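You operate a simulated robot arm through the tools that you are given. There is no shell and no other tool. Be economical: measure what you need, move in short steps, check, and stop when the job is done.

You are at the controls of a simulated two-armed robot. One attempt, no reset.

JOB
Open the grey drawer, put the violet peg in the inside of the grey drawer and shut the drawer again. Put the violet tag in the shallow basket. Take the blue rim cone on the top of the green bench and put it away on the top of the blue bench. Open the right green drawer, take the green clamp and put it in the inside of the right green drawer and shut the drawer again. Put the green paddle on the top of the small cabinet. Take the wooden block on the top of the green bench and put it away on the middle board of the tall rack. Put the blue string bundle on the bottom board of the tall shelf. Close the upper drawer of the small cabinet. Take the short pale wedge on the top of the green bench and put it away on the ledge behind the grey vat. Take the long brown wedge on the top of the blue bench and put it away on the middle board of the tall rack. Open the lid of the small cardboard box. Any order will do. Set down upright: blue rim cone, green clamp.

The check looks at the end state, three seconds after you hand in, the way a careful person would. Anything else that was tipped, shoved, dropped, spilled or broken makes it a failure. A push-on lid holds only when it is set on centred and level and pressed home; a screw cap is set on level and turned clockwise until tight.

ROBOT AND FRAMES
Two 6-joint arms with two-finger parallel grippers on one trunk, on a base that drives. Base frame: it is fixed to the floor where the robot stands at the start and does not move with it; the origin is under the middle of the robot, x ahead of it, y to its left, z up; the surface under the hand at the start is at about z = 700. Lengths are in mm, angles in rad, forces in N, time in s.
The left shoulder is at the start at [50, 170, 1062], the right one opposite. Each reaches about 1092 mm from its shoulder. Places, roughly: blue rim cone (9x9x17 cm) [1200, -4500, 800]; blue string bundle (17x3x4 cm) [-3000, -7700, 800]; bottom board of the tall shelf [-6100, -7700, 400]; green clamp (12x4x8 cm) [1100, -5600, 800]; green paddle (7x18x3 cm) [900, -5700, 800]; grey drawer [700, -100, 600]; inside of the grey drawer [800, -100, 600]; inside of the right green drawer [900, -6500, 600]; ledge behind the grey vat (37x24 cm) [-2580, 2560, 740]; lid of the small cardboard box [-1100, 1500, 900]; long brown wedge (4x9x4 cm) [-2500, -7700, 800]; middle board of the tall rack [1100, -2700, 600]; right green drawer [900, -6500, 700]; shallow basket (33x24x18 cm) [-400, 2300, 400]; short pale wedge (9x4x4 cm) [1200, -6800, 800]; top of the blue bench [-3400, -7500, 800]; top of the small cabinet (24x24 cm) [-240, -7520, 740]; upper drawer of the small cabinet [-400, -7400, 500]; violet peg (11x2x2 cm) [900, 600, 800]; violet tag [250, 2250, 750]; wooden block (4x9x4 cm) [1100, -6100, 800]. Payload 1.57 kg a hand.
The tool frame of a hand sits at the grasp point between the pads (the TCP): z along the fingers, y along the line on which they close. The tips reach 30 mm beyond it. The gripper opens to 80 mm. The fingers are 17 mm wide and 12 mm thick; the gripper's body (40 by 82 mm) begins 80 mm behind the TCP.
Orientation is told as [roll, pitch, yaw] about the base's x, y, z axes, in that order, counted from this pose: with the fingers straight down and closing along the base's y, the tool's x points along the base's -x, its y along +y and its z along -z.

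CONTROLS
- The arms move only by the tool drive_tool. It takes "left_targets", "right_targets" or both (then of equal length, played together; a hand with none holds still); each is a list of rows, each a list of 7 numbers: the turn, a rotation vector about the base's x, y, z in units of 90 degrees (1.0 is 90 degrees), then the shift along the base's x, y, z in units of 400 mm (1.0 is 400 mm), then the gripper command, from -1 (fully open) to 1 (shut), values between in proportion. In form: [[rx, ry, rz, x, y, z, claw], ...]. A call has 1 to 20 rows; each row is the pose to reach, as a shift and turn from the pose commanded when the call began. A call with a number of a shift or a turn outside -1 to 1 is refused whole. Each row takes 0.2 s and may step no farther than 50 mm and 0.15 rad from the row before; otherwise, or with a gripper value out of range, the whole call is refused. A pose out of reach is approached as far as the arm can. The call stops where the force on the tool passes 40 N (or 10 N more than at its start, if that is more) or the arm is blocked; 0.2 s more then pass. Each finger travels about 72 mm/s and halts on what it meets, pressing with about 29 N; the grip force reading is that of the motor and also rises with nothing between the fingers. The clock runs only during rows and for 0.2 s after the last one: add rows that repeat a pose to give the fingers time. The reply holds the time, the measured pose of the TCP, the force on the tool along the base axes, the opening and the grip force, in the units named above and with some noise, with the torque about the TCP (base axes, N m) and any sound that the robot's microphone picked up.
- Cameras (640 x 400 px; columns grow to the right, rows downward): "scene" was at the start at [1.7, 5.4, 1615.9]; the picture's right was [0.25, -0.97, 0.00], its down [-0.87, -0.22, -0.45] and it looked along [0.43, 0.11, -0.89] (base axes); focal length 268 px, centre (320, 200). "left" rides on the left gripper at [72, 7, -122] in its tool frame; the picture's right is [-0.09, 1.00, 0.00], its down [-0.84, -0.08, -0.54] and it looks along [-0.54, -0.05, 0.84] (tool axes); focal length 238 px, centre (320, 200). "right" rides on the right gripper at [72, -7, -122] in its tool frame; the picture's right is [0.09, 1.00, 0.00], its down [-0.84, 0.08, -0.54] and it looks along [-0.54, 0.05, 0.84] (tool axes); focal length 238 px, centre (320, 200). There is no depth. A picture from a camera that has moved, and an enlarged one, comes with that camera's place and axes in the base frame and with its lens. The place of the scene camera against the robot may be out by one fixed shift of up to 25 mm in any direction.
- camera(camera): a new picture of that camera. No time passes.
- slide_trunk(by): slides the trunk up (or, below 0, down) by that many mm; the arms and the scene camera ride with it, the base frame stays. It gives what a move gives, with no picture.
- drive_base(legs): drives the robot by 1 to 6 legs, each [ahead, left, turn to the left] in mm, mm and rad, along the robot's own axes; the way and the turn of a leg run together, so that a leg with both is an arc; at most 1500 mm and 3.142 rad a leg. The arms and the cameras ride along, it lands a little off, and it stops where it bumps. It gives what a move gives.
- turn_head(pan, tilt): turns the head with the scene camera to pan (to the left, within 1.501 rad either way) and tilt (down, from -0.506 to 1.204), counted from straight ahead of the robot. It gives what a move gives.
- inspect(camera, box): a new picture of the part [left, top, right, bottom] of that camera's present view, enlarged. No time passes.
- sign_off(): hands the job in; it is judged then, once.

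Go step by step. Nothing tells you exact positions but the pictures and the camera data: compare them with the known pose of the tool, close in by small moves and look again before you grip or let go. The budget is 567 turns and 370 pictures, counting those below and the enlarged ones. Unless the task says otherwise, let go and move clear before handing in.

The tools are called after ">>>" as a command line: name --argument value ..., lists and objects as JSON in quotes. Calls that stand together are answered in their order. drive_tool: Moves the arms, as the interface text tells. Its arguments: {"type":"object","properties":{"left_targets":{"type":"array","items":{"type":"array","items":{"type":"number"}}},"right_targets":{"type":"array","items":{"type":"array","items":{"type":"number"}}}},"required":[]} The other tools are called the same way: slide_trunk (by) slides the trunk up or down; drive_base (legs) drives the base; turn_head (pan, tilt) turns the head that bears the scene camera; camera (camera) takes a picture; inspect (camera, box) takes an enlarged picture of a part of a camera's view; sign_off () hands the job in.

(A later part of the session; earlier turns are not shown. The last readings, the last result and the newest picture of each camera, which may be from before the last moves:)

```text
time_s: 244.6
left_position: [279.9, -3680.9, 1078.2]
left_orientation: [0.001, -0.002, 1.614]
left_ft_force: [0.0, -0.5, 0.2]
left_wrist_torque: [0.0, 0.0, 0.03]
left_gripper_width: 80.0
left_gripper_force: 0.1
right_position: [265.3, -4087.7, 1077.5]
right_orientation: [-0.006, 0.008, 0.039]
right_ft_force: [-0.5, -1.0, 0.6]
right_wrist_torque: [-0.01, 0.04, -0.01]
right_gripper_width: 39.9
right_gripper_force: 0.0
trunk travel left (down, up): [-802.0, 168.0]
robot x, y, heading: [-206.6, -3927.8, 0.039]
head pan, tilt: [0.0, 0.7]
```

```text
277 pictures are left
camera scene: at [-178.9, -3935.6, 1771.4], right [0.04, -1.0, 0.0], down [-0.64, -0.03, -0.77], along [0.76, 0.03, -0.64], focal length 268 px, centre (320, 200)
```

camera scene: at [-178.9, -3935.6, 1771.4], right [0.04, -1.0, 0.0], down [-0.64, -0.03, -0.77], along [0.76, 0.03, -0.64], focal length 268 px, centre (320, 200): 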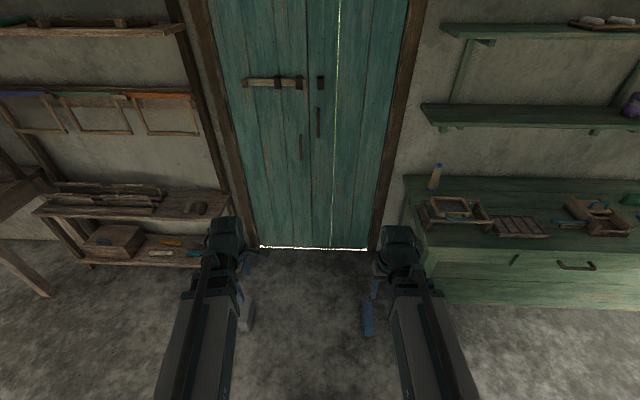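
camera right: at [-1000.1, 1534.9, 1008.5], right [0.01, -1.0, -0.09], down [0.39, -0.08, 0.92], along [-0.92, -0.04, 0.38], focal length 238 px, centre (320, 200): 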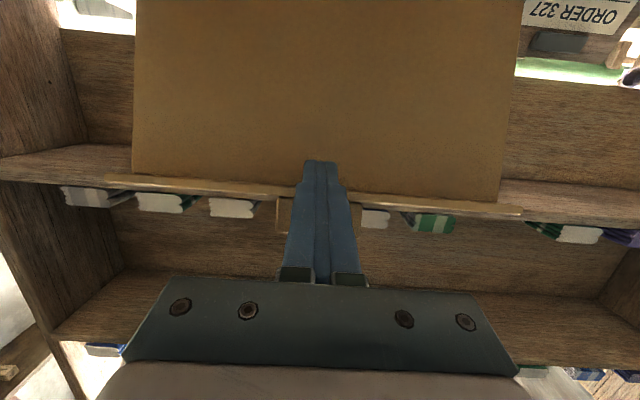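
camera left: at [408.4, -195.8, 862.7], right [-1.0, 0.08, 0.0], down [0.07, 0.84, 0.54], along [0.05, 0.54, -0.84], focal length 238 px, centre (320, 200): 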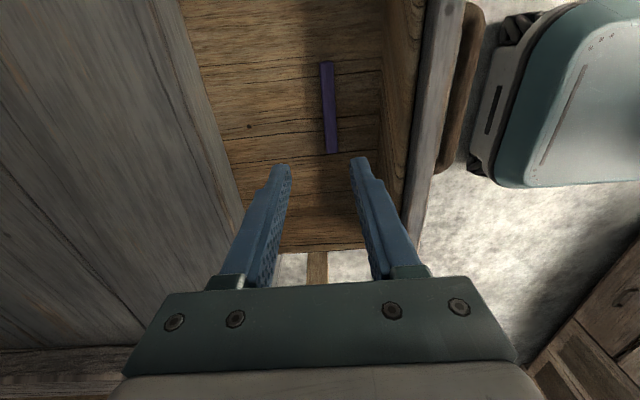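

Facing the wall now; I strafe right along the green bench.

>>> drive_base --legs '[[100, 0, -0.039], [0, -1480, 0]]'

>>> turn_head --pan -0.2 --tilt 0.6

>>> camera --camera "scene"

```text
time_s: 252.6
left_position: [390.3, -5163.4, 1077.4]
left_orientation: [0.003, -0.003, 1.569]
left_ft_force: [0.3, 0.4, 0.7]
left_wrist_torque: [0.04, 0.02, -0.03]
left_gripper_width: 80.0
left_gripper_force: 0.0
right_position: [358.7, -5567.9, 1076.4]
right_orientation: [-0.007, 0.009, -0.004]
right_ft_force: [0.0, -0.5, -0.6]
right_wrist_torque: [-0.02, -0.02, -0.03]
right_gripper_width: 39.8
right_gripper_force: 0.2
trunk travel left (down, up): [-802.0, 168.0]
robot x, y, heading: [-102.3, -5387.7, -0.002]
head pan, tilt: [0.0, 0.7]
```

```text
time_s: 253.4
left_position: [391.2, -5163.6, 1076.9]
left_orientation: [0.001, -0.002, 1.57]
left_ft_force: [0.3, 0.0, 0.5]
left_wrist_torque: [0.0, 0.0, -0.01]
left_gripper_width: 80.1
left_gripper_force: 0.1
right_position: [360.3, -5568.5, 1077.0]
right_orientation: [-0.008, 0.009, -0.004]
right_ft_force: [-0.3, 0.0, 0.0]
right_wrist_torque: [-0.01, 0.02, 0.01]
right_gripper_width: 40.0
right_gripper_force: 0.1
trunk travel left (down, up): [-802.0, 168.0]
robot x, y, heading: [-102.2, -5389.4, -0.004]
head pan, tilt: [-0.201, 0.6]
```

```text
276 pictures are left
camera scene: at [-76.2, -5416.3, 1780.0], right [-0.2, -0.98, 0.0], down [-0.55, 0.11, -0.82], along [0.81, -0.16, -0.57], focal length 268 px, centre (320, 200)
```

scene: 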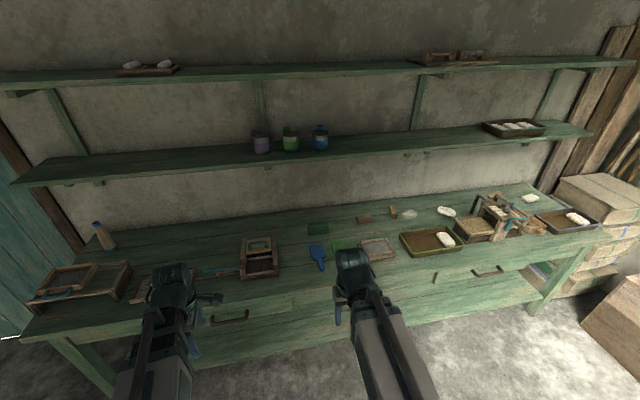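

>>> inspect --camera "scene" --box '[180, 180, 420, 330]'

>>> inspect --camera "scene" --box '[380, 170, 620, 320]'

```text
2.67 times, centred on (300, 255) of scene
camera zoom: at [-76.2, -5416.3, 1780.0], right [-0.2, -0.98, 0.0], down [-0.55, 0.11, -0.82], along [0.81, -0.16, -0.57], focal length 716 px, centre (373, 53)
```

zoom: 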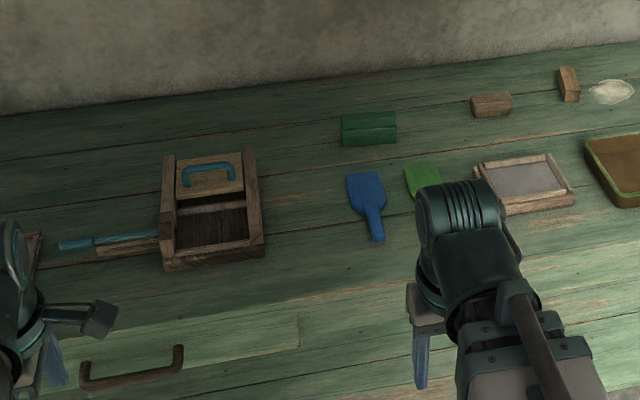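

```text
2.67 times, centred on (500, 245) of scene
camera zoom: at [-76.2, -5416.3, 1780.0], right [-0.2, -0.98, 0.0], down [-0.55, 0.11, -0.82], along [0.81, -0.16, -0.57], focal length 716 px, centre (-160, 80)
```

zoom: 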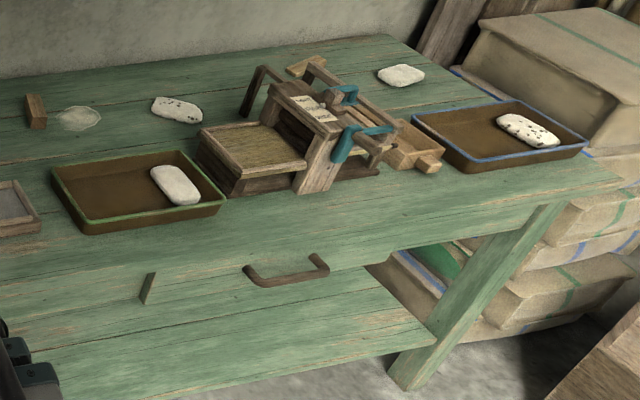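

I locate the green clamp at about [1090, -5647], the green paddle near [950, -5740]. I drive closer to see with the hand camera.

>>> drive_base --legs '[[350, -60, 0]]'

>>> turn_head --pan -0.2 --tilt 0.8

>>> camera --camera "scene"

>>> camera --camera "right"

```text
time_s: 255.6
left_position: [738.5, -5227.7, 1076.9]
left_orientation: [0.002, -0.002, 1.562]
left_ft_force: [1.3, -0.7, -0.2]
left_wrist_torque: [-0.04, 0.01, -0.02]
left_gripper_width: 80.1
left_gripper_force: 0.2
right_position: [703.8, -5634.4, 1077.4]
right_orientation: [-0.006, 0.01, -0.013]
right_ft_force: [-0.2, 0.5, 0.1]
right_wrist_torque: [0.01, 0.0, 0.0]
right_gripper_width: 39.8
right_gripper_force: 0.1
trunk travel left (down, up): [-802.0, 168.0]
robot x, y, heading: [240.0, -5450.4, -0.009]
head pan, tilt: [-0.201, 0.6]
```

```text
time_s: 256.4
left_position: [737.4, -5227.6, 1076.9]
left_orientation: [0.002, -0.001, 1.561]
left_ft_force: [0.1, 0.0, 0.0]
left_wrist_torque: [0.03, 0.01, 0.01]
left_gripper_width: 80.2
left_gripper_force: 0.1
right_position: [702.8, -5631.4, 1076.9]
right_orientation: [-0.006, 0.008, -0.011]
right_ft_force: [0.1, 0.4, -0.1]
right_wrist_torque: [-0.01, 0.03, -0.01]
right_gripper_width: 40.1
right_gripper_force: 0.1
trunk travel left (down, up): [-802.0, 168.0]
robot x, y, heading: [238.0, -5451.1, -0.011]
head pan, tilt: [-0.201, 0.799]
```

```text
273 pictures are left
camera scene: at [260.5, -5475.4, 1763.2], right [-0.21, -0.98, 0.0], down [-0.7, 0.15, -0.7], along [0.68, -0.14, -0.72], focal length 268 px, centre (320, 200)
```

scene: 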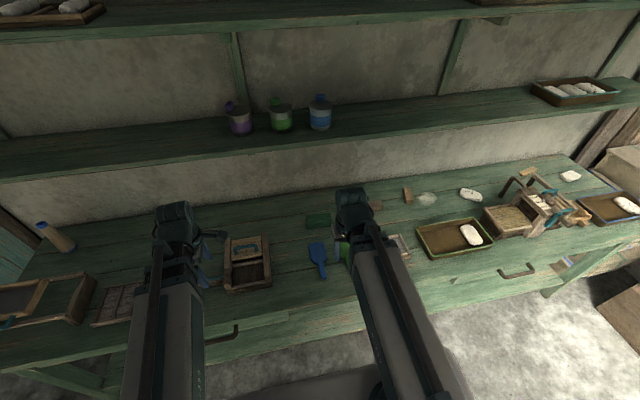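

```text
272 pictures are left
camera right: at [631.6, -5635.6, 1199.4], right [-0.08, 1.0, -0.01], down [0.84, 0.07, 0.53], along [0.53, 0.04, -0.85], focal length 238 px, centre (320, 200)
```

right: 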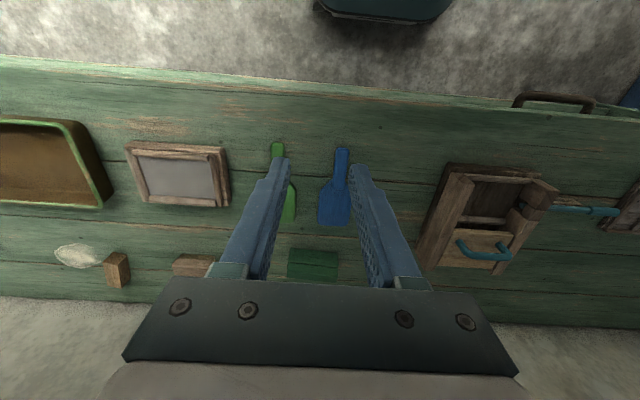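

>>> drive_tool --right_targets '[[0, 0, 0, 0.1, 0, 0, -1], [0, 0, 0, 0.2, 0, 0, -1], [0, 0, 0, 0.3, 0, 0, -1], [0, 0, 0, 0.4, 0, 0, -1], [0, 0, 0, 0.5, 0, 0, -1], [0, 0, 0, 0.6, 0, 0, -1], [0, 0, 0, 0.7, 0, 0, -1]]'

>>> camera --camera "right"

>>> inspect --camera "scene" --box '[280, 180, 440, 280]'

```text
time_s: 258.0
left_position: [737.9, -5227.8, 1077.3]
left_orientation: [0.001, -0.003, 1.562]
left_ft_force: [-0.4, -0.2, 0.1]
left_wrist_torque: [0.0, 0.02, 0.0]
left_gripper_width: 79.9
left_gripper_force: 0.0
right_position: [981.2, -5631.5, 1077.7]
right_orientation: [-0.006, 0.008, -0.012]
right_ft_force: [0.4, -0.2, 0.3]
right_wrist_torque: [0.0, -0.01, 0.0]
right_gripper_width: 80.1
right_gripper_force: 0.1
right hand out of reach, approached as far as the arm can: row 1
trunk travel left (down, up): [-802.0, 168.0]
robot x, y, heading: [240.0, -5449.2, -0.004]
head pan, tilt: [-0.201, 0.799]
```

```text
271 pictures are left
camera right: at [911.0, -5635.3, 1199.0], right [-0.08, 1.0, -0.01], down [0.84, 0.07, 0.53], along [0.53, 0.04, -0.85], focal length 238 px, centre (320, 200)
```

right: 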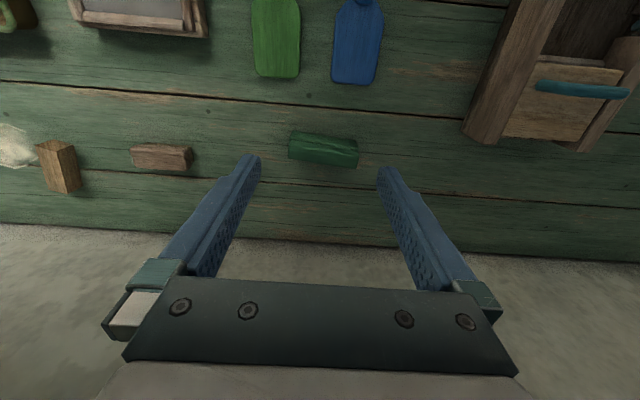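

```text
4.00 times, centred on (360, 230) of scene
camera zoom: at [261.2, -5475.4, 1763.1], right [-0.21, -0.98, 0.0], down [-0.7, 0.15, -0.7], along [0.68, -0.14, -0.72], focal length 1074 px, centre (160, 80)
```

zoom: 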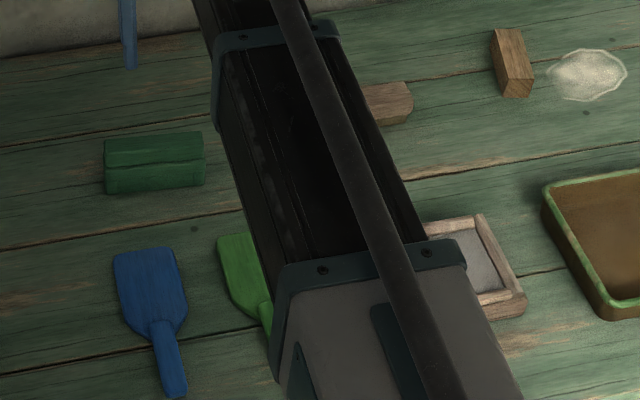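

>>> slide_trunk --by -130

>>> inspect --camera "right" --box '[240, 100, 420, 212]'

>>> inspect --camera "scene" --box '[290, 170, 370, 220]'

```text
time_s: 259.5
left_position: [738.3, -5227.4, 947.5]
left_orientation: [0.002, -0.001, 1.562]
left_ft_force: [-0.8, -0.9, 0.6]
left_wrist_torque: [0.02, -0.02, -0.03]
left_gripper_width: 80.0
left_gripper_force: 0.1
right_position: [979.0, -5631.0, 946.4]
right_orientation: [-0.008, 0.008, -0.011]
right_ft_force: [0.2, 0.3, 0.5]
right_wrist_torque: [0.01, 0.01, -0.04]
right_gripper_width: 79.7
right_gripper_force: 0.0
trunk travel left (down, up): [-672.0, 298.0]
robot x, y, heading: [243.1, -5447.9, -0.005]
head pan, tilt: [-0.201, 0.799]
```

```text
3.56 times, centred on (330, 156) of right
camera zoom: at [909.6, -5635.2, 1069.5], right [-0.08, 1.0, -0.01], down [0.84, 0.07, 0.53], along [0.53, 0.04, -0.85], focal length 848 px, centre (284, 356)
```

zoom: 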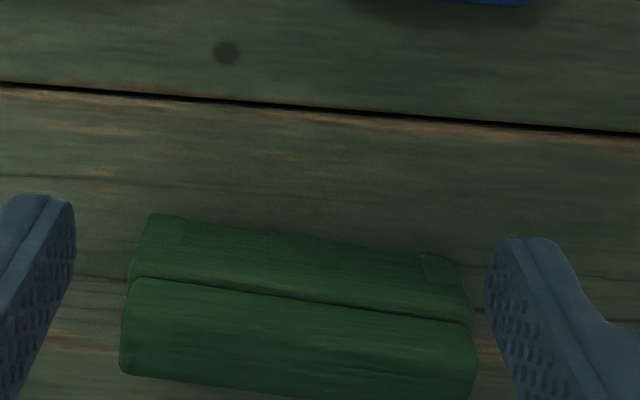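

```text
8.00 times, centred on (330, 195) of scene
camera zoom: at [260.3, -5475.4, 1633.2], right [-0.21, -0.98, 0.0], down [-0.7, 0.15, -0.7], along [0.68, -0.14, -0.72], focal length 2148 px, centre (240, 240)
```

zoom: 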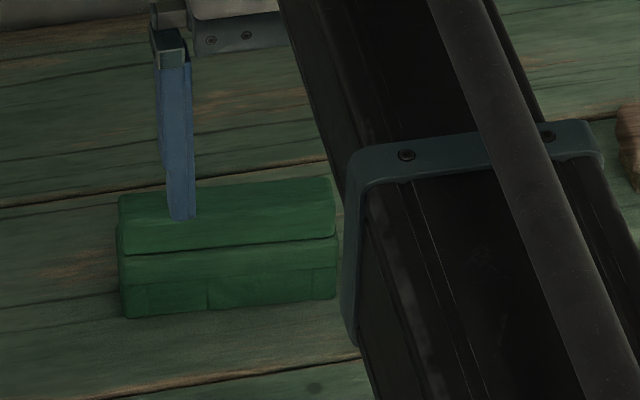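

The clamp is about 12 cm along y, 4 deep, 5 high, centred near [1060, -5619]. I turn the right hand 90° and move above it, staying under the shelf.

>>> drive_tool --right_targets '[[0, 0, 0.09, 0.02, 0, 0, -1], [0, 0, 0.18, 0.04, 0, 0, -1], [0, 0, 0.27, 0.06, 0, 0, -1], [0, 0, 0.36, 0.08, 0, 0, -1], [0, 0, 0.45, 0.1, 0.01, 0, -1], [0, 0, 0.54, 0.12, 0.02, 0, -1], [0, 0, 0.63, 0.14, 0.03, 0, -1], [0, 0, 0.72, 0.16, 0.03, 0, -1], [0, 0, 0.81, 0.18, 0.03, 0, -1], [0, 0, 0.9, 0.2, 0.03, 0, -1], [0, 0, 0.99, 0.2025, 0.03, 0, -1], [0, 0, 1, 0.2025, 0.03, 0, -1]]'

>>> camera --camera "right"

```text
time_s: 262.1
left_position: [737.3, -5227.8, 947.4]
left_orientation: [0.001, -0.002, 1.564]
left_ft_force: [-0.6, 0.1, -0.4]
left_wrist_torque: [-0.01, -0.03, 0.01]
left_gripper_width: 80.2
left_gripper_force: 0.0
right_position: [1060.3, -5620.4, 947.8]
right_orientation: [-0.007, 0.008, 1.561]
right_ft_force: [-0.2, 0.0, -0.6]
right_wrist_torque: [0.02, -0.03, 0.0]
right_gripper_width: 80.1
right_gripper_force: 0.2
trunk travel left (down, up): [-672.0, 298.0]
robot x, y, heading: [237.4, -5452.4, -0.01]
head pan, tilt: [-0.201, 0.799]
```

```text
267 pictures are left
camera right: at [1066.4, -5689.4, 1069.4], right [-1.0, -0.08, -0.01], down [-0.07, 0.84, 0.53], along [-0.04, 0.53, -0.85], focal length 238 px, centre (320, 200)
```

right: 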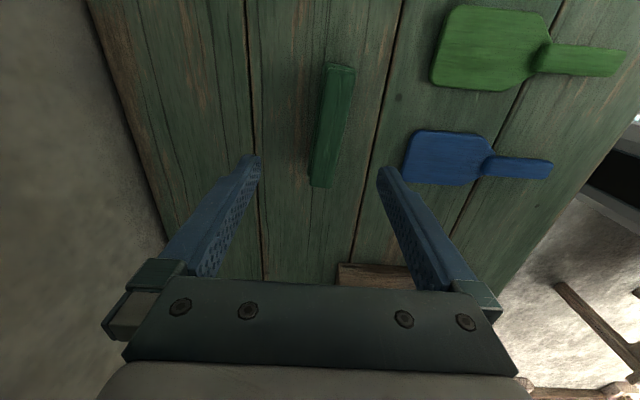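

>>> drive_tool --right_targets '[[0, 0, -0.044, -0.02, 0.012, 0, -1]]'

>>> slide_trunk --by -105

>>> camera --camera "right"

```text
time_s: 262.5
left_position: [737.3, -5227.2, 947.4]
left_orientation: [0.002, -0.003, 1.562]
left_ft_force: [0.5, -0.3, 0.2]
left_wrist_torque: [0.01, 0.0, 0.02]
left_gripper_width: 79.9
left_gripper_force: 0.1
right_position: [1053.3, -5614.4, 945.6]
right_orientation: [-0.007, 0.01, 1.491]
right_ft_force: [0.2, 0.3, 0.4]
right_wrist_torque: [0.0, 0.01, -0.01]
right_gripper_width: 80.3
right_gripper_force: 0.1
trunk travel left (down, up): [-672.0, 298.0]
robot x, y, heading: [238.1, -5448.8, -0.009]
head pan, tilt: [-0.201, 0.799]
```

```text
time_s: 263.9
left_position: [737.0, -5227.1, 841.2]
left_orientation: [0.002, -0.003, 1.561]
left_ft_force: [0.1, -0.4, 0.0]
left_wrist_torque: [-0.01, 0.01, -0.01]
left_gripper_width: 80.0
left_gripper_force: 0.0
right_position: [1054.5, -5614.5, 842.4]
right_orientation: [-0.006, 0.008, 1.491]
right_ft_force: [0.7, 0.3, -0.5]
right_wrist_torque: [-0.01, -0.02, -0.03]
right_gripper_width: 80.2
right_gripper_force: 0.0
trunk travel left (down, up): [-567.0, 403.0]
robot x, y, heading: [240.3, -5447.9, -0.009]
head pan, tilt: [-0.201, 0.799]
```

```text
266 pictures are left
camera right: at [1054.0, -5684.0, 964.5], right [-1.0, -0.01, -0.01], down [-0.01, 0.85, 0.53], along [0.0, 0.53, -0.85], focal length 238 px, centre (320, 200)
```

right: 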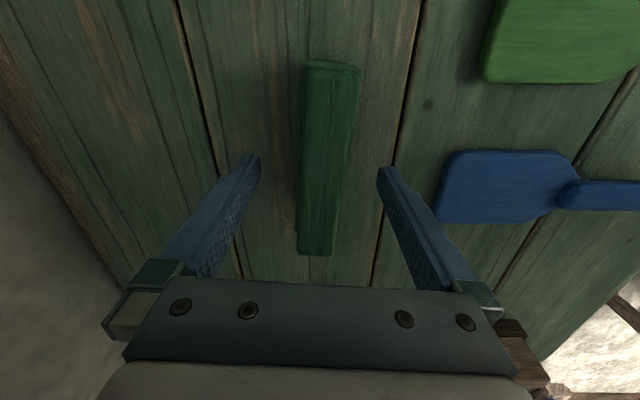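

Centred. I draw the left hand clear of the bench edge, then lower and grip the clamp.

>>> drive_tool --left_targets '[[0, 0, 0, -0.05, 0.09, 0, -1], [0, 0, 0, -0.11, 0.19, 0, -1], [0, 0, 0, -0.11, 0.19, 0, -1]]' --right_targets '[[0, 0, 0, -0.01, 0, 0, -1], [0, 0, 0, -0.0125, 0, 0, -1], [0, 0, 0, -0.0125, 0, 0, -1]]'

>>> slide_trunk --by -34

>>> drive_tool --right_targets '[[0, 0, 0, 0, 0, 0, -0.4], [0, 0, 0, 0, 0, 0, 0.2], [0, 0, 0, 0, 0, 0, 0.8], [0, 0, 0, 0, 0, 0, 0.8]]'

```text
time_s: 264.7
left_position: [691.6, -5150.2, 841.4]
left_orientation: [0.003, -0.001, 1.559]
left_ft_force: [-0.2, 0.5, -0.6]
left_wrist_torque: [0.01, 0.04, 0.01]
left_gripper_width: 80.0
left_gripper_force: 0.0
right_position: [1048.3, -5613.8, 842.1]
right_orientation: [-0.007, 0.007, 1.489]
right_ft_force: [-0.1, 0.7, -0.2]
right_wrist_torque: [0.0, 0.04, 0.03]
right_gripper_width: 80.1
right_gripper_force: 0.1
trunk travel left (down, up): [-567.0, 403.0]
robot x, y, heading: [238.6, -5448.3, -0.009]
head pan, tilt: [-0.201, 0.799]
```

```text
time_s: 265.5
left_position: [691.7, -5151.0, 810.9]
left_orientation: [-0.004, -0.002, 1.562]
left_ft_force: [7.5, 2.3, 28.6]
left_wrist_torque: [-0.13, -1.5, 0.0]
left_gripper_width: 79.7
left_gripper_force: 0.1
right_position: [1046.9, -5614.4, 811.1]
right_orientation: [-0.007, 0.008, 1.491]
right_ft_force: [2.9, 2.6, 18.4]
right_wrist_torque: [0.27, 0.71, -0.1]
right_gripper_width: 77.6
right_gripper_force: 0.1
trunk travel left (down, up): [-533.0, 437.0]
robot x, y, heading: [242.3, -5451.3, -0.008]
head pan, tilt: [-0.201, 0.799]
```

```text
time_s: 265.9
left_position: [691.5, -5150.2, 810.7]
left_orientation: [-0.007, -0.005, 1.564]
left_ft_force: [-0.2, 0.7, 38.8]
left_wrist_torque: [-0.15, -1.61, -0.01]
left_gripper_width: 79.7
left_gripper_force: 0.0
right_position: [1043.7, -5613.7, 810.2]
right_orientation: [-0.004, 0.006, 1.491]
right_ft_force: [-5.8, -0.1, 8.1]
right_wrist_torque: [0.09, 0.41, 0.0]
right_gripper_width: 59.9
right_gripper_force: 2.0
trunk travel left (down, up): [-533.0, 437.0]
robot x, y, heading: [239.2, -5449.3, -0.011]
head pan, tilt: [-0.201, 0.799]
stopped in row 1 (left hand): the force on the tool passed its limit at 44 N (the readings are from after the stop); the commanded pose is now the measured one
```

Both hands touched the bench top (z ≈ 780). I raise 5 mm and grip.

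>>> slide_trunk --by 6

>>> drive_tool --right_targets '[[0, 0, 0, 0.01, 0, 0, 0.2], [0, 0, 0, 0.01, 0, 0, 0.8], [0, 0, 0, 0.01, 0, 0, 0.8], [0, 0, 0, 0.01, 0, 0, 0.8]]'

>>> slide_trunk --by 60

>>> camera --camera "right"

>>> camera --camera "scene"

```text
time_s: 266.4
left_position: [693.9, -5150.3, 813.1]
left_orientation: [-0.002, -0.003, 1.562]
left_ft_force: [0.3, -0.1, 0.2]
left_wrist_torque: [0.0, -0.01, 0.03]
left_gripper_width: 79.8
left_gripper_force: 0.0
right_position: [1046.5, -5614.0, 814.0]
right_orientation: [-0.004, 0.009, 1.49]
right_ft_force: [-0.2, -0.8, -0.1]
right_wrist_torque: [0.02, -0.01, 0.0]
right_gripper_width: 56.0
right_gripper_force: 0.1
trunk travel left (down, up): [-539.0, 431.0]
robot x, y, heading: [243.4, -5448.8, -0.01]
head pan, tilt: [-0.201, 0.799]
```

```text
time_s: 267.4
left_position: [691.8, -5151.0, 814.3]
left_orientation: [-0.002, -0.004, 1.561]
left_ft_force: [0.2, -0.1, 0.1]
left_wrist_torque: [0.02, 0.04, 0.02]
left_gripper_width: 79.9
left_gripper_force: 0.0
right_position: [1051.2, -5614.0, 813.9]
right_orientation: [-0.003, 0.009, 1.491]
right_ft_force: [-0.1, 0.7, 0.6]
right_wrist_torque: [0.01, 0.0, -0.02]
right_gripper_width: 31.3
right_gripper_force: 28.7
trunk travel left (down, up): [-539.0, 431.0]
robot x, y, heading: [241.0, -5449.7, -0.011]
head pan, tilt: [-0.201, 0.799]
```

```text
time_s: 268.4
left_position: [694.5, -5151.7, 874.7]
left_orientation: [-0.001, -0.002, 1.562]
left_ft_force: [0.6, 0.7, -0.6]
left_wrist_torque: [0.01, -0.02, 0.01]
left_gripper_width: 79.7
left_gripper_force: 0.1
right_position: [1051.1, -5614.1, 873.5]
right_orientation: [-0.003, 0.008, 1.491]
right_ft_force: [-0.2, 0.5, -0.6]
right_wrist_torque: [0.0, 0.01, -0.01]
right_gripper_width: 31.7
right_gripper_force: 28.8
trunk travel left (down, up): [-599.0, 371.0]
robot x, y, heading: [239.9, -5449.3, -0.009]
head pan, tilt: [-0.201, 0.799]
```

```text
265 pictures are left
camera right: at [1052.5, -5683.3, 996.2], right [-1.0, -0.01, 0.0], down [-0.01, 0.85, 0.53], along [0.0, 0.53, -0.85], focal length 238 px, centre (320, 200)
```

right: 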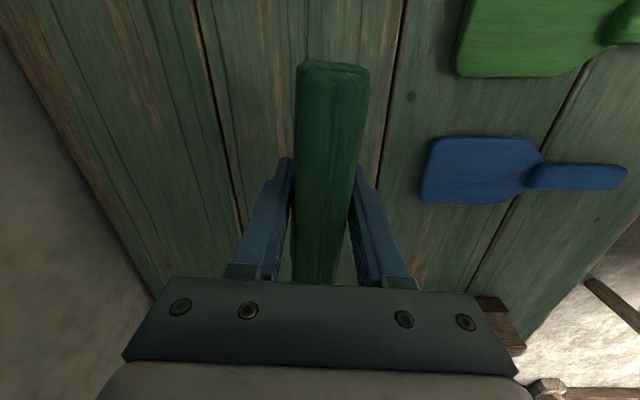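

```text
264 pictures are left
camera scene: at [260.7, -5475.3, 1560.1], right [-0.21, -0.98, 0.0], down [-0.7, 0.15, -0.7], along [0.68, -0.14, -0.72], focal length 268 px, centre (320, 200)
```

scene: 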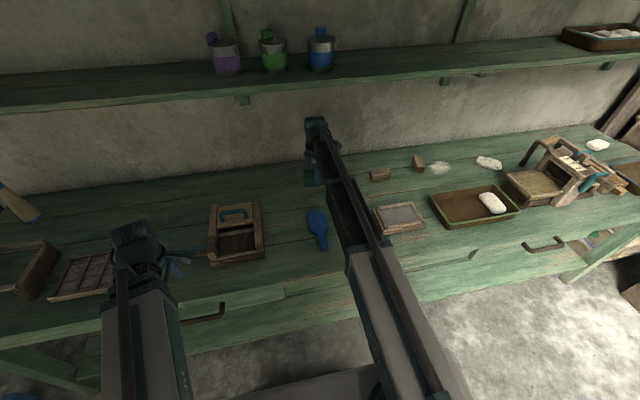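

Clamp held. I bring it out from under the shelf, raise, and drive back and along to the right-hand drawer.

>>> drive_tool --right_targets '[[0, 0, 0, -0.12, 0, 0, 0.8], [0, 0, 0, -0.24, 0, 0, 0.8], [0, 0, 0, -0.36, 0, 0, 0.8], [0, 0, 0, -0.48, 0, 0, 0.8], [0, 0, 0, -0.6, 0, 0, 0.8], [0, 0, 0, -0.72, 0, 0, 0.8], [0, 0, 0, -0.8, 0, 0, 0.8]]'

>>> drive_base --legs '[[-260, 0, 0.009], [0, -1170, 0]]'

>>> turn_head --pan 0.1 --tilt 0.7

>>> camera --camera "scene"

```text
time_s: 270.0
left_position: [693.7, -5150.4, 873.6]
left_orientation: [-0.005, -0.004, 1.563]
left_ft_force: [-0.5, -0.1, -0.1]
left_wrist_torque: [-0.03, 0.01, 0.0]
left_gripper_width: 79.9
left_gripper_force: 0.1
right_position: [730.4, -5615.3, 874.6]
right_orientation: [-0.003, 0.009, 1.492]
right_ft_force: [0.7, -0.3, -0.4]
right_wrist_torque: [0.0, 0.0, 0.02]
right_gripper_width: 31.6
right_gripper_force: 29.1
trunk travel left (down, up): [-599.0, 371.0]
robot x, y, heading: [240.4, -5449.5, -0.006]
head pan, tilt: [-0.201, 0.799]
```

```text
time_s: 277.6
left_position: [421.0, -6346.8, 873.2]
left_orientation: [-0.003, -0.005, 1.549]
left_ft_force: [1.2, -0.5, 0.3]
left_wrist_torque: [0.0, -0.01, 0.0]
left_gripper_width: 79.9
left_gripper_force: 0.0
right_position: [450.2, -6811.5, 874.3]
right_orientation: [-0.005, 0.008, 1.478]
right_ft_force: [0.2, 0.7, -1.1]
right_wrist_torque: [-0.01, 0.0, 0.02]
right_gripper_width: 31.4
right_gripper_force: 29.4
trunk travel left (down, up): [-599.0, 371.0]
robot x, y, heading: [-35.6, -6638.8, -0.024]
head pan, tilt: [-0.201, 0.799]
```

```text
time_s: 278.4
left_position: [419.8, -6347.4, 873.6]
left_orientation: [-0.002, -0.002, 1.551]
left_ft_force: [0.4, -0.3, 0.1]
left_wrist_torque: [-0.03, -0.02, -0.04]
left_gripper_width: 80.0
left_gripper_force: 0.0
right_position: [451.6, -6810.9, 874.3]
right_orientation: [-0.004, 0.01, 1.478]
right_ft_force: [-0.5, -0.6, -0.6]
right_wrist_torque: [0.01, 0.04, -0.01]
right_gripper_width: 31.6
right_gripper_force: 29.3
trunk travel left (down, up): [-599.0, 371.0]
robot x, y, heading: [-33.0, -6637.1, -0.017]
head pan, tilt: [0.099, 0.7]
```

```text
263 pictures are left
camera scene: at [-11.2, -6642.2, 1568.3], right [0.08, -1.0, 0.0], down [-0.64, -0.05, -0.76], along [0.76, 0.06, -0.64], focal length 268 px, centre (320, 200)
```

scene: 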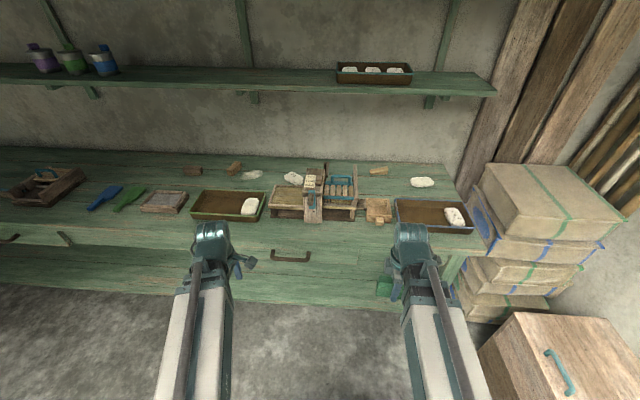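

The drawer handle is at about [677, -6461, 684]. I move up and bring the left hand above it, fingers closing along x.

>>> drive_base --legs '[[130, 0, 0.017]]'

>>> drive_tool --left_targets '[[0, 0, 0, 0.08, -0.07, 0, -0.4], [0, 0, 0, 0.16, -0.15, 0, -0.4], [0, 0, 0, 0.22, -0.2, 0, -0.4]]'

>>> camera --camera "left"

```text
time_s: 279.6
left_position: [544.8, -6339.7, 873.1]
left_orientation: [-0.002, -0.003, 1.565]
left_ft_force: [0.0, -0.4, -1.0]
left_wrist_torque: [-0.01, -0.04, 0.01]
left_gripper_width: 79.9
left_gripper_force: 0.0
right_position: [584.0, -6805.2, 873.6]
right_orientation: [-0.001, 0.009, 1.494]
right_ft_force: [0.4, 0.2, -1.1]
right_wrist_torque: [0.0, -0.01, 0.0]
right_gripper_width: 31.5
right_gripper_force: 28.9
trunk travel left (down, up): [-599.0, 371.0]
robot x, y, heading: [92.0, -6642.9, -0.006]
head pan, tilt: [0.099, 0.7]
```

```text
time_s: 280.4
left_position: [634.0, -6419.8, 872.5]
left_orientation: [-0.003, -0.004, 1.569]
left_ft_force: [0.3, -0.2, 0.3]
left_wrist_torque: [0.02, -0.03, -0.01]
left_gripper_width: 56.2
left_gripper_force: 0.1
right_position: [583.4, -6805.3, 874.4]
right_orientation: [-0.003, 0.008, 1.494]
right_ft_force: [0.5, -0.3, -1.4]
right_wrist_torque: [0.02, -0.01, 0.03]
right_gripper_width: 31.3
right_gripper_force: 29.6
trunk travel left (down, up): [-599.0, 371.0]
robot x, y, heading: [89.6, -6641.8, -0.003]
head pan, tilt: [0.099, 0.7]
```

```text
262 pictures are left
camera left: at [627.4, -6492.9, 995.8], right [-1.0, 0.1, 0.0], down [0.08, 0.83, 0.54], along [0.05, 0.54, -0.84], focal length 238 px, centre (320, 200)
```

left: 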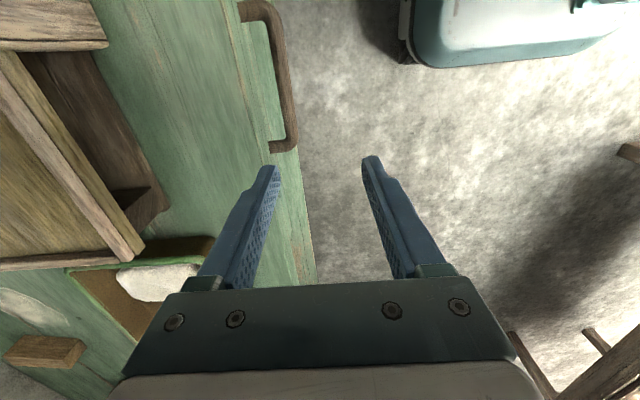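

>>> inspect --camera "left" --box '[180, 0, 360, 180]'

>>> inspect --camera "scene" --box '[220, 220, 400, 333]'

```text
2.22 times, centred on (270, 90) of left
camera zoom: at [627.4, -6492.9, 995.8], right [-1.0, 0.1, 0.0], down [0.08, 0.83, 0.54], along [0.05, 0.54, -0.84], focal length 530 px, centre (431, 444)
```

zoom: 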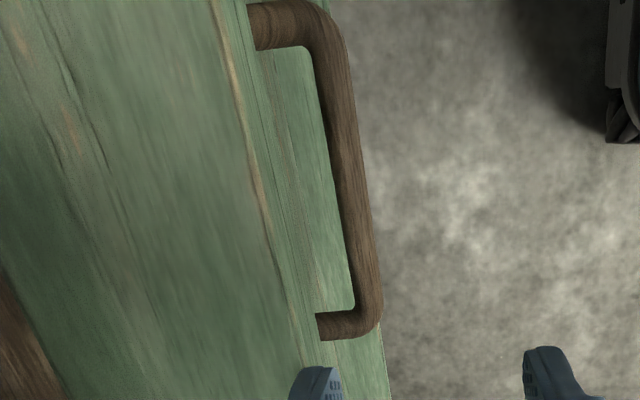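

```text
3.54 times, centred on (310, 276) of scene
camera zoom: at [118.9, -6643.1, 1568.3], right [0.1, -1.0, 0.0], down [-0.64, -0.06, -0.76], along [0.76, 0.07, -0.64], focal length 951 px, centre (355, -71)
```

zoom: 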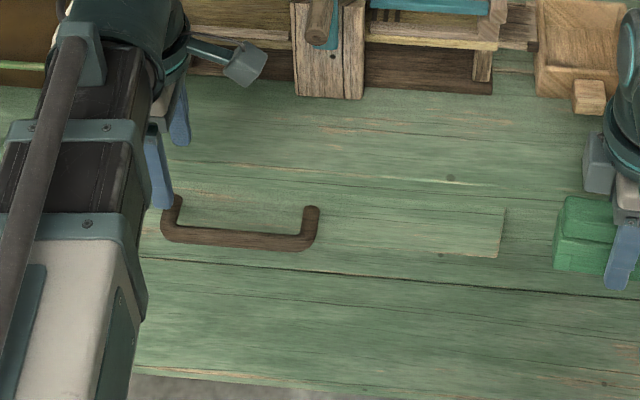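

The handle is close under the bench edge, so I will grip it with the hand tilted to 75°. I back off and tilt the left hand.

>>> drive_base --legs '[[-150, 0, 0]]'

>>> drive_tool --left_targets '[[0, 0, 0, -0.1, -0.05, 0, -1], [0, 0, 0, -0.19, -0.09, 0, -1]]'

>>> drive_tool --left_targets '[[0, -0.0833, 0, 0.072, 0, 0.0047, -1], [0, -0.1667, 0, 0.1428, 0, 0.0188, -1], [0, -0.25, 0, 0.2112, 0, 0.042, -1], [0, -0.3333, 0, 0.2759, 0, 0.0739, -1], [0, -0.4167, 0, 0.3359, 0, 0.114, -1], [0, -0.5, 0, 0.3902, 0, 0.1616, -1], [0, -0.5833, 0, 0.4378, 0, 0.2159, -1], [0, -0.6667, 0, 0.4779, 0, 0.2759, -1], [0, -0.75, 0, 0.5098, 0, 0.3406, -1], [0, -0.8333, 0, 0.533, 0, 0.409, -1]]'

```text
time_s: 281.9
left_position: [476.7, -6420.1, 873.3]
left_orientation: [-0.003, -0.003, 1.566]
left_ft_force: [0.1, -1.1, 0.2]
left_wrist_torque: [0.02, 0.01, 0.0]
left_gripper_width: 56.1
left_gripper_force: 0.1
right_position: [426.3, -6805.6, 874.2]
right_orientation: [-0.003, 0.008, 1.494]
right_ft_force: [-0.6, 0.0, -0.5]
right_wrist_torque: [-0.01, -0.01, 0.01]
right_gripper_width: 31.4
right_gripper_force: 28.9
trunk travel left (down, up): [-599.0, 371.0]
robot x, y, heading: [-64.8, -6640.1, -0.002]
head pan, tilt: [0.099, 0.7]
```

```text
time_s: 282.4
left_position: [403.6, -6457.6, 874.8]
left_orientation: [-0.003, -0.003, 1.565]
left_ft_force: [0.3, 0.6, 0.2]
left_wrist_torque: [-0.01, -0.03, -0.03]
left_gripper_width: 79.9
left_gripper_force: 0.1
right_position: [424.8, -6805.3, 873.5]
right_orientation: [-0.003, 0.009, 1.493]
right_ft_force: [0.7, -0.5, -0.9]
right_wrist_torque: [0.02, -0.03, 0.01]
right_gripper_width: 31.4
right_gripper_force: 29.2
trunk travel left (down, up): [-599.0, 371.0]
robot x, y, heading: [-63.1, -6644.2, -0.011]
head pan, tilt: [0.099, 0.7]
```

```text
time_s: 284.6
left_position: [615.8, -6456.9, 1038.7]
left_orientation: [-1.312, -0.006, 1.574]
left_ft_force: [-0.3, -0.1, 0.0]
left_wrist_torque: [0.03, -0.03, -0.01]
left_gripper_width: 80.1
left_gripper_force: 0.1
right_position: [427.5, -6805.2, 874.0]
right_orientation: [-0.003, 0.008, 1.493]
right_ft_force: [0.2, 0.1, -1.1]
right_wrist_torque: [0.0, 0.01, 0.01]
right_gripper_width: 31.4
right_gripper_force: 29.5
trunk travel left (down, up): [-599.0, 371.0]
robot x, y, heading: [-66.2, -6641.4, -0.001]
head pan, tilt: [0.099, 0.7]
```

Now lower to handle height with fingers partly closed.

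>>> drive_tool --left_targets '[[0, 0, 0, -0.01, 0, 0, -0.1], [0, 0, 0, -0.01, 0, 0, -0.1], [0, 0, 0, -0.01, 0, 0, -0.1]]'

>>> slide_trunk --by -345

>>> camera --camera "left"

>>> camera --camera "scene"

```text
time_s: 285.4
left_position: [612.4, -6456.2, 1038.4]
left_orientation: [-1.31, -0.009, 1.571]
left_ft_force: [-0.8, 0.3, -0.4]
left_wrist_torque: [-0.02, -0.01, 0.05]
left_gripper_width: 43.8
left_gripper_force: 0.0
right_position: [426.3, -6805.9, 874.5]
right_orientation: [-0.005, 0.008, 1.492]
right_ft_force: [-0.2, 0.6, -0.6]
right_wrist_torque: [-0.01, 0.03, 0.0]
right_gripper_width: 31.6
right_gripper_force: 29.1
trunk travel left (down, up): [-599.0, 371.0]
robot x, y, heading: [-65.9, -6640.7, -0.0]
head pan, tilt: [0.099, 0.7]
```

```text
time_s: 288.8
left_position: [612.2, -6456.2, 692.0]
left_orientation: [-1.308, -0.007, 1.573]
left_ft_force: [-1.2, 0.3, -0.1]
left_wrist_torque: [0.0, -0.03, 0.01]
left_gripper_width: 43.9
left_gripper_force: 0.1
right_position: [426.5, -6804.7, 528.8]
right_orientation: [-0.003, 0.009, 1.494]
right_ft_force: [-0.2, -0.1, -1.0]
right_wrist_torque: [0.04, -0.01, 0.02]
right_gripper_width: 31.3
right_gripper_force: 29.1
trunk travel left (down, up): [-254.0, 716.0]
robot x, y, heading: [-66.7, -6641.2, -0.011]
head pan, tilt: [0.099, 0.7]
```

```text
259 pictures are left
camera left: at [491.9, -6529.4, 716.8], right [-0.26, 0.1, -0.96], down [-0.5, 0.83, 0.22], along [0.82, 0.54, -0.17], focal length 238 px, centre (320, 200)
```

left: 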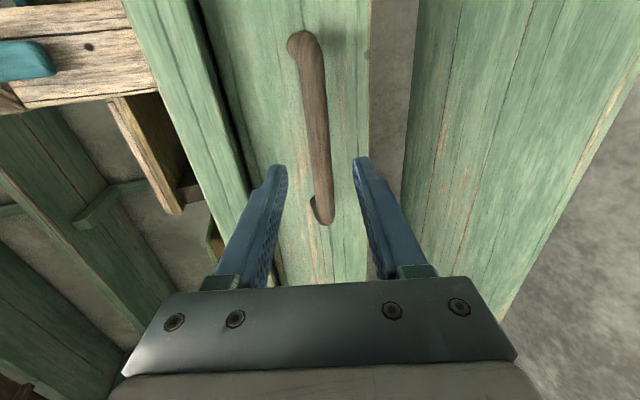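

```text
258 pictures are left
camera scene: at [-38.6, -6642.3, 1223.4], right [0.09, -1.0, 0.0], down [-0.64, -0.06, -0.76], along [0.76, 0.07, -0.64], focal length 268 px, centre (320, 200)
```

scene: 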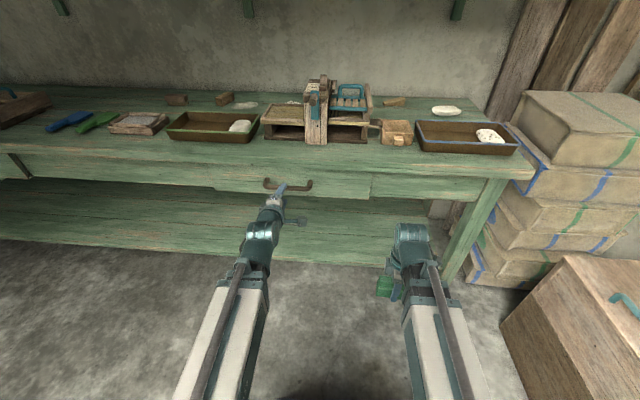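

>>> slide_trunk --by -11

>>> drive_tool --left_targets '[[0, 0, 0, 0.05, -0.01, 0, -0.1], [0, 0, 0, 0.1, -0.01, 0, -0.1], [0, 0, 0, 0.12, -0.01, 0, -0.1]]'

>>> camera --camera "left"

```text
time_s: 289.4
left_position: [612.2, -6456.6, 680.0]
left_orientation: [-1.309, -0.008, 1.571]
left_ft_force: [0.0, -0.5, 0.0]
left_wrist_torque: [0.03, -0.02, 0.02]
left_gripper_width: 44.4
left_gripper_force: 0.1
right_position: [425.1, -6804.5, 518.1]
right_orientation: [-0.003, 0.009, 1.495]
right_ft_force: [-0.2, -0.1, -0.7]
right_wrist_torque: [0.02, -0.03, 0.01]
right_gripper_width: 31.3
right_gripper_force: 28.5
trunk travel left (down, up): [-243.0, 727.0]
robot x, y, heading: [-64.8, -6638.3, -0.004]
head pan, tilt: [0.099, 0.7]
```

```text
time_s: 290.2
left_position: [660.1, -6461.1, 679.6]
left_orientation: [-1.311, -0.006, 1.57]
left_ft_force: [0.0, -0.8, -0.4]
left_wrist_torque: [0.04, 0.0, -0.04]
left_gripper_width: 44.0
left_gripper_force: 0.0
right_position: [425.3, -6805.3, 517.8]
right_orientation: [-0.004, 0.01, 1.494]
right_ft_force: [-0.1, -0.2, -1.8]
right_wrist_torque: [0.0, 0.04, -0.05]
right_gripper_width: 31.4
right_gripper_force: 29.0
trunk travel left (down, up): [-243.0, 727.0]
robot x, y, heading: [-63.5, -6638.8, -0.01]
head pan, tilt: [0.099, 0.7]
```

```text
257 pictures are left
camera left: at [539.7, -6534.1, 705.9], right [-0.26, 0.1, -0.96], down [-0.5, 0.83, 0.22], along [0.82, 0.54, -0.16], focal length 238 px, centre (320, 200)
```

left: 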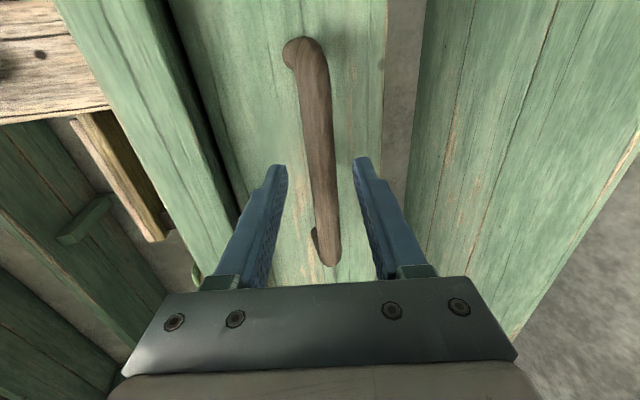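

>>> drive_tool --left_targets '[[0, 0, 0, 0, 0, 0, 0.5], [0, 0, 0, 0, 0, 0, 1], [0, 0, 0, 0, 0, 0, 1], [0, 0, 0, 0, 0, 0, 1]]'

>>> drive_base --legs '[[-60, 0, 0]]'

>>> camera --camera "scene"

```text
time_s: 291.2
left_position: [658.7, -6461.4, 679.0]
left_orientation: [-1.305, -0.004, 1.57]
left_ft_force: [-9.6, -2.6, -20.7]
left_wrist_torque: [-0.24, 0.35, 0.04]
left_gripper_width: 17.5
left_gripper_force: 32.5
right_position: [427.9, -6805.1, 516.9]
right_orientation: [-0.001, 0.008, 1.494]
right_ft_force: [-0.7, -1.3, -0.8]
right_wrist_torque: [0.0, 0.02, 0.02]
right_gripper_width: 31.6
right_gripper_force: 29.4
trunk travel left (down, up): [-243.0, 727.0]
robot x, y, heading: [-61.4, -6638.1, -0.003]
head pan, tilt: [0.099, 0.7]
```

```text
time_s: 292.2
left_position: [601.1, -6462.3, 678.8]
left_orientation: [-1.306, -0.004, 1.57]
left_ft_force: [1.7, 0.6, -19.6]
left_wrist_torque: [-0.18, 0.4, 0.12]
left_gripper_width: 18.0
left_gripper_force: 33.1
right_position: [367.3, -6804.3, 517.4]
right_orientation: [-0.004, 0.008, 1.494]
right_ft_force: [0.4, 0.8, -1.0]
right_wrist_torque: [0.02, 0.01, -0.02]
right_gripper_width: 31.6
right_gripper_force: 29.2
trunk travel left (down, up): [-243.0, 727.0]
robot x, y, heading: [-122.9, -6642.2, -0.006]
head pan, tilt: [0.099, 0.7]
```

```text
256 pictures are left
camera scene: at [-96.1, -6641.6, 1212.3], right [0.09, -1.0, 0.0], down [-0.64, -0.06, -0.76], along [0.76, 0.07, -0.65], focal length 268 px, centre (320, 200)
```

scene: 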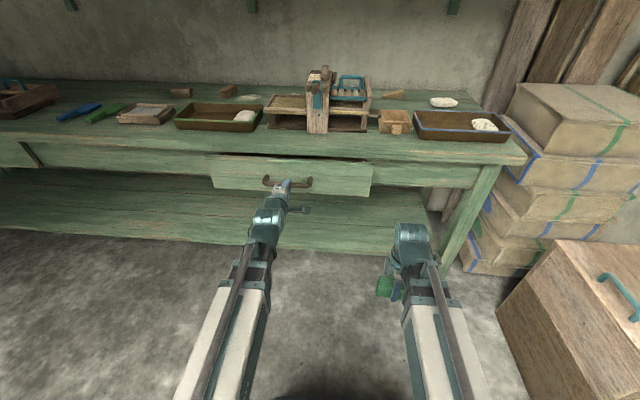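

It slides. I pull another 130 mm.

>>> drive_base --legs '[[-130, 0, 0.003]]'

>>> camera --camera "scene"

```text
time_s: 293.5
left_position: [468.8, -6459.3, 680.0]
left_orientation: [-1.305, -0.005, 1.573]
left_ft_force: [1.9, -23.4, -15.4]
left_wrist_torque: [-0.7, 0.25, -0.33]
left_gripper_width: 17.9
left_gripper_force: 32.5
right_position: [236.1, -6803.1, 517.1]
right_orientation: [-0.003, 0.01, 1.496]
right_ft_force: [0.1, 0.0, -0.4]
right_wrist_torque: [0.02, -0.02, 0.01]
right_gripper_width: 31.5
right_gripper_force: 29.1
trunk travel left (down, up): [-243.0, 727.0]
robot x, y, heading: [-260.8, -6638.2, -0.003]
head pan, tilt: [0.099, 0.7]
```

```text
255 pictures are left
camera scene: at [-228.3, -6642.4, 1212.3], right [0.1, -1.0, 0.0], down [-0.64, -0.06, -0.76], along [0.76, 0.07, -0.65], focal length 268 px, centre (320, 200)
```

scene: 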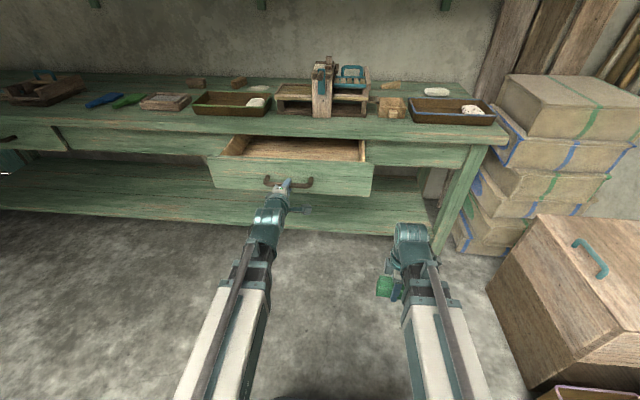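

Open enough. Release the handle, withdraw, raise, and move the left hand aside.

>>> drive_tool --left_targets '[[0, 0, 0, 0, 0, 0, 0.3], [0, 0, 0, 0, 0, 0, -0.1], [0, 0, 0, -0.06, 0, 0, -0.1], [0, 0, 0, -0.12, 0, 0, -0.1]]'

>>> slide_trunk --by 355

>>> drive_tool --left_targets '[[0, 0, 0, 0, 0.1, 0, -0.1], [0, 0, 0, 0, 0.2, 0, -0.1], [0, 0, 0, 0, 0.3, 0, -0.1], [0, 0, 0, 0, 0.4, 0, -0.1], [0, 0, 0, 0, 0.5, 0, -0.1]]'

>>> drive_base --legs '[[150, 0, 0]]'

>>> camera --camera "scene"

```text
time_s: 294.5
left_position: [419.4, -6459.3, 680.0]
left_orientation: [-1.306, -0.006, 1.575]
left_ft_force: [-0.6, 0.7, -0.3]
left_wrist_torque: [-0.01, 0.0, -0.01]
left_gripper_width: 44.3
left_gripper_force: 0.0
right_position: [235.0, -6803.3, 518.1]
right_orientation: [-0.004, 0.008, 1.496]
right_ft_force: [0.9, -0.2, -0.7]
right_wrist_torque: [0.0, -0.04, 0.02]
right_gripper_width: 31.7
right_gripper_force: 29.3
trunk travel left (down, up): [-243.0, 727.0]
robot x, y, heading: [-257.5, -6642.1, -0.001]
head pan, tilt: [0.099, 0.7]
```

```text
time_s: 297.9
left_position: [420.9, -6459.5, 1034.8]
left_orientation: [-1.306, -0.006, 1.573]
left_ft_force: [0.2, 1.1, 0.9]
left_wrist_torque: [0.0, -0.02, -0.02]
left_gripper_width: 44.1
left_gripper_force: 0.0
right_position: [236.6, -6803.7, 874.0]
right_orientation: [-0.004, 0.009, 1.495]
right_ft_force: [-0.2, -0.1, -0.4]
right_wrist_torque: [0.0, 0.02, 0.0]
right_gripper_width: 31.3
right_gripper_force: 29.1
trunk travel left (down, up): [-598.0, 372.0]
robot x, y, heading: [-251.9, -6640.1, -0.004]
head pan, tilt: [0.099, 0.7]
```

```text
time_s: 299.1
left_position: [423.6, -6259.1, 1034.2]
left_orientation: [-1.305, -0.004, 1.574]
left_ft_force: [1.0, -0.6, 0.0]
left_wrist_torque: [-0.03, 0.0, -0.03]
left_gripper_width: 44.3
left_gripper_force: 0.1
right_position: [235.0, -6803.7, 873.4]
right_orientation: [-0.003, 0.008, 1.496]
right_ft_force: [0.4, 0.6, -0.9]
right_wrist_torque: [-0.02, -0.01, -0.02]
right_gripper_width: 31.3
right_gripper_force: 29.1
trunk travel left (down, up): [-598.0, 372.0]
robot x, y, heading: [-254.4, -6642.8, -0.003]
head pan, tilt: [0.099, 0.7]
```

```text
time_s: 300.5
left_position: [578.1, -6260.4, 1033.6]
left_orientation: [-1.303, -0.004, 1.572]
left_ft_force: [0.6, -0.4, 0.6]
left_wrist_torque: [0.01, 0.01, 0.03]
left_gripper_width: 44.1
left_gripper_force: 0.1
right_position: [389.8, -6804.5, 872.8]
right_orientation: [-0.003, 0.009, 1.494]
right_ft_force: [0.1, -0.6, -1.5]
right_wrist_torque: [0.03, 0.01, -0.01]
right_gripper_width: 31.5
right_gripper_force: 29.1
trunk travel left (down, up): [-598.0, 372.0]
robot x, y, heading: [-99.2, -6635.8, -0.008]
head pan, tilt: [0.099, 0.7]
```

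```text
254 pictures are left
camera scene: at [-75.3, -6642.0, 1567.3], right [0.1, -1.0, 0.0], down [-0.64, -0.06, -0.76], along [0.76, 0.07, -0.64], focal length 268 px, centre (320, 200)
```

scene: 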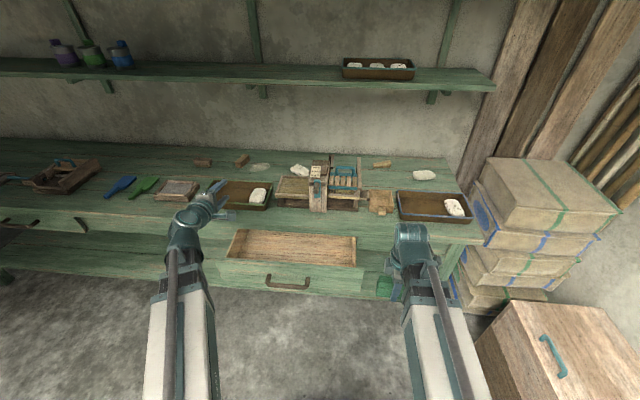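

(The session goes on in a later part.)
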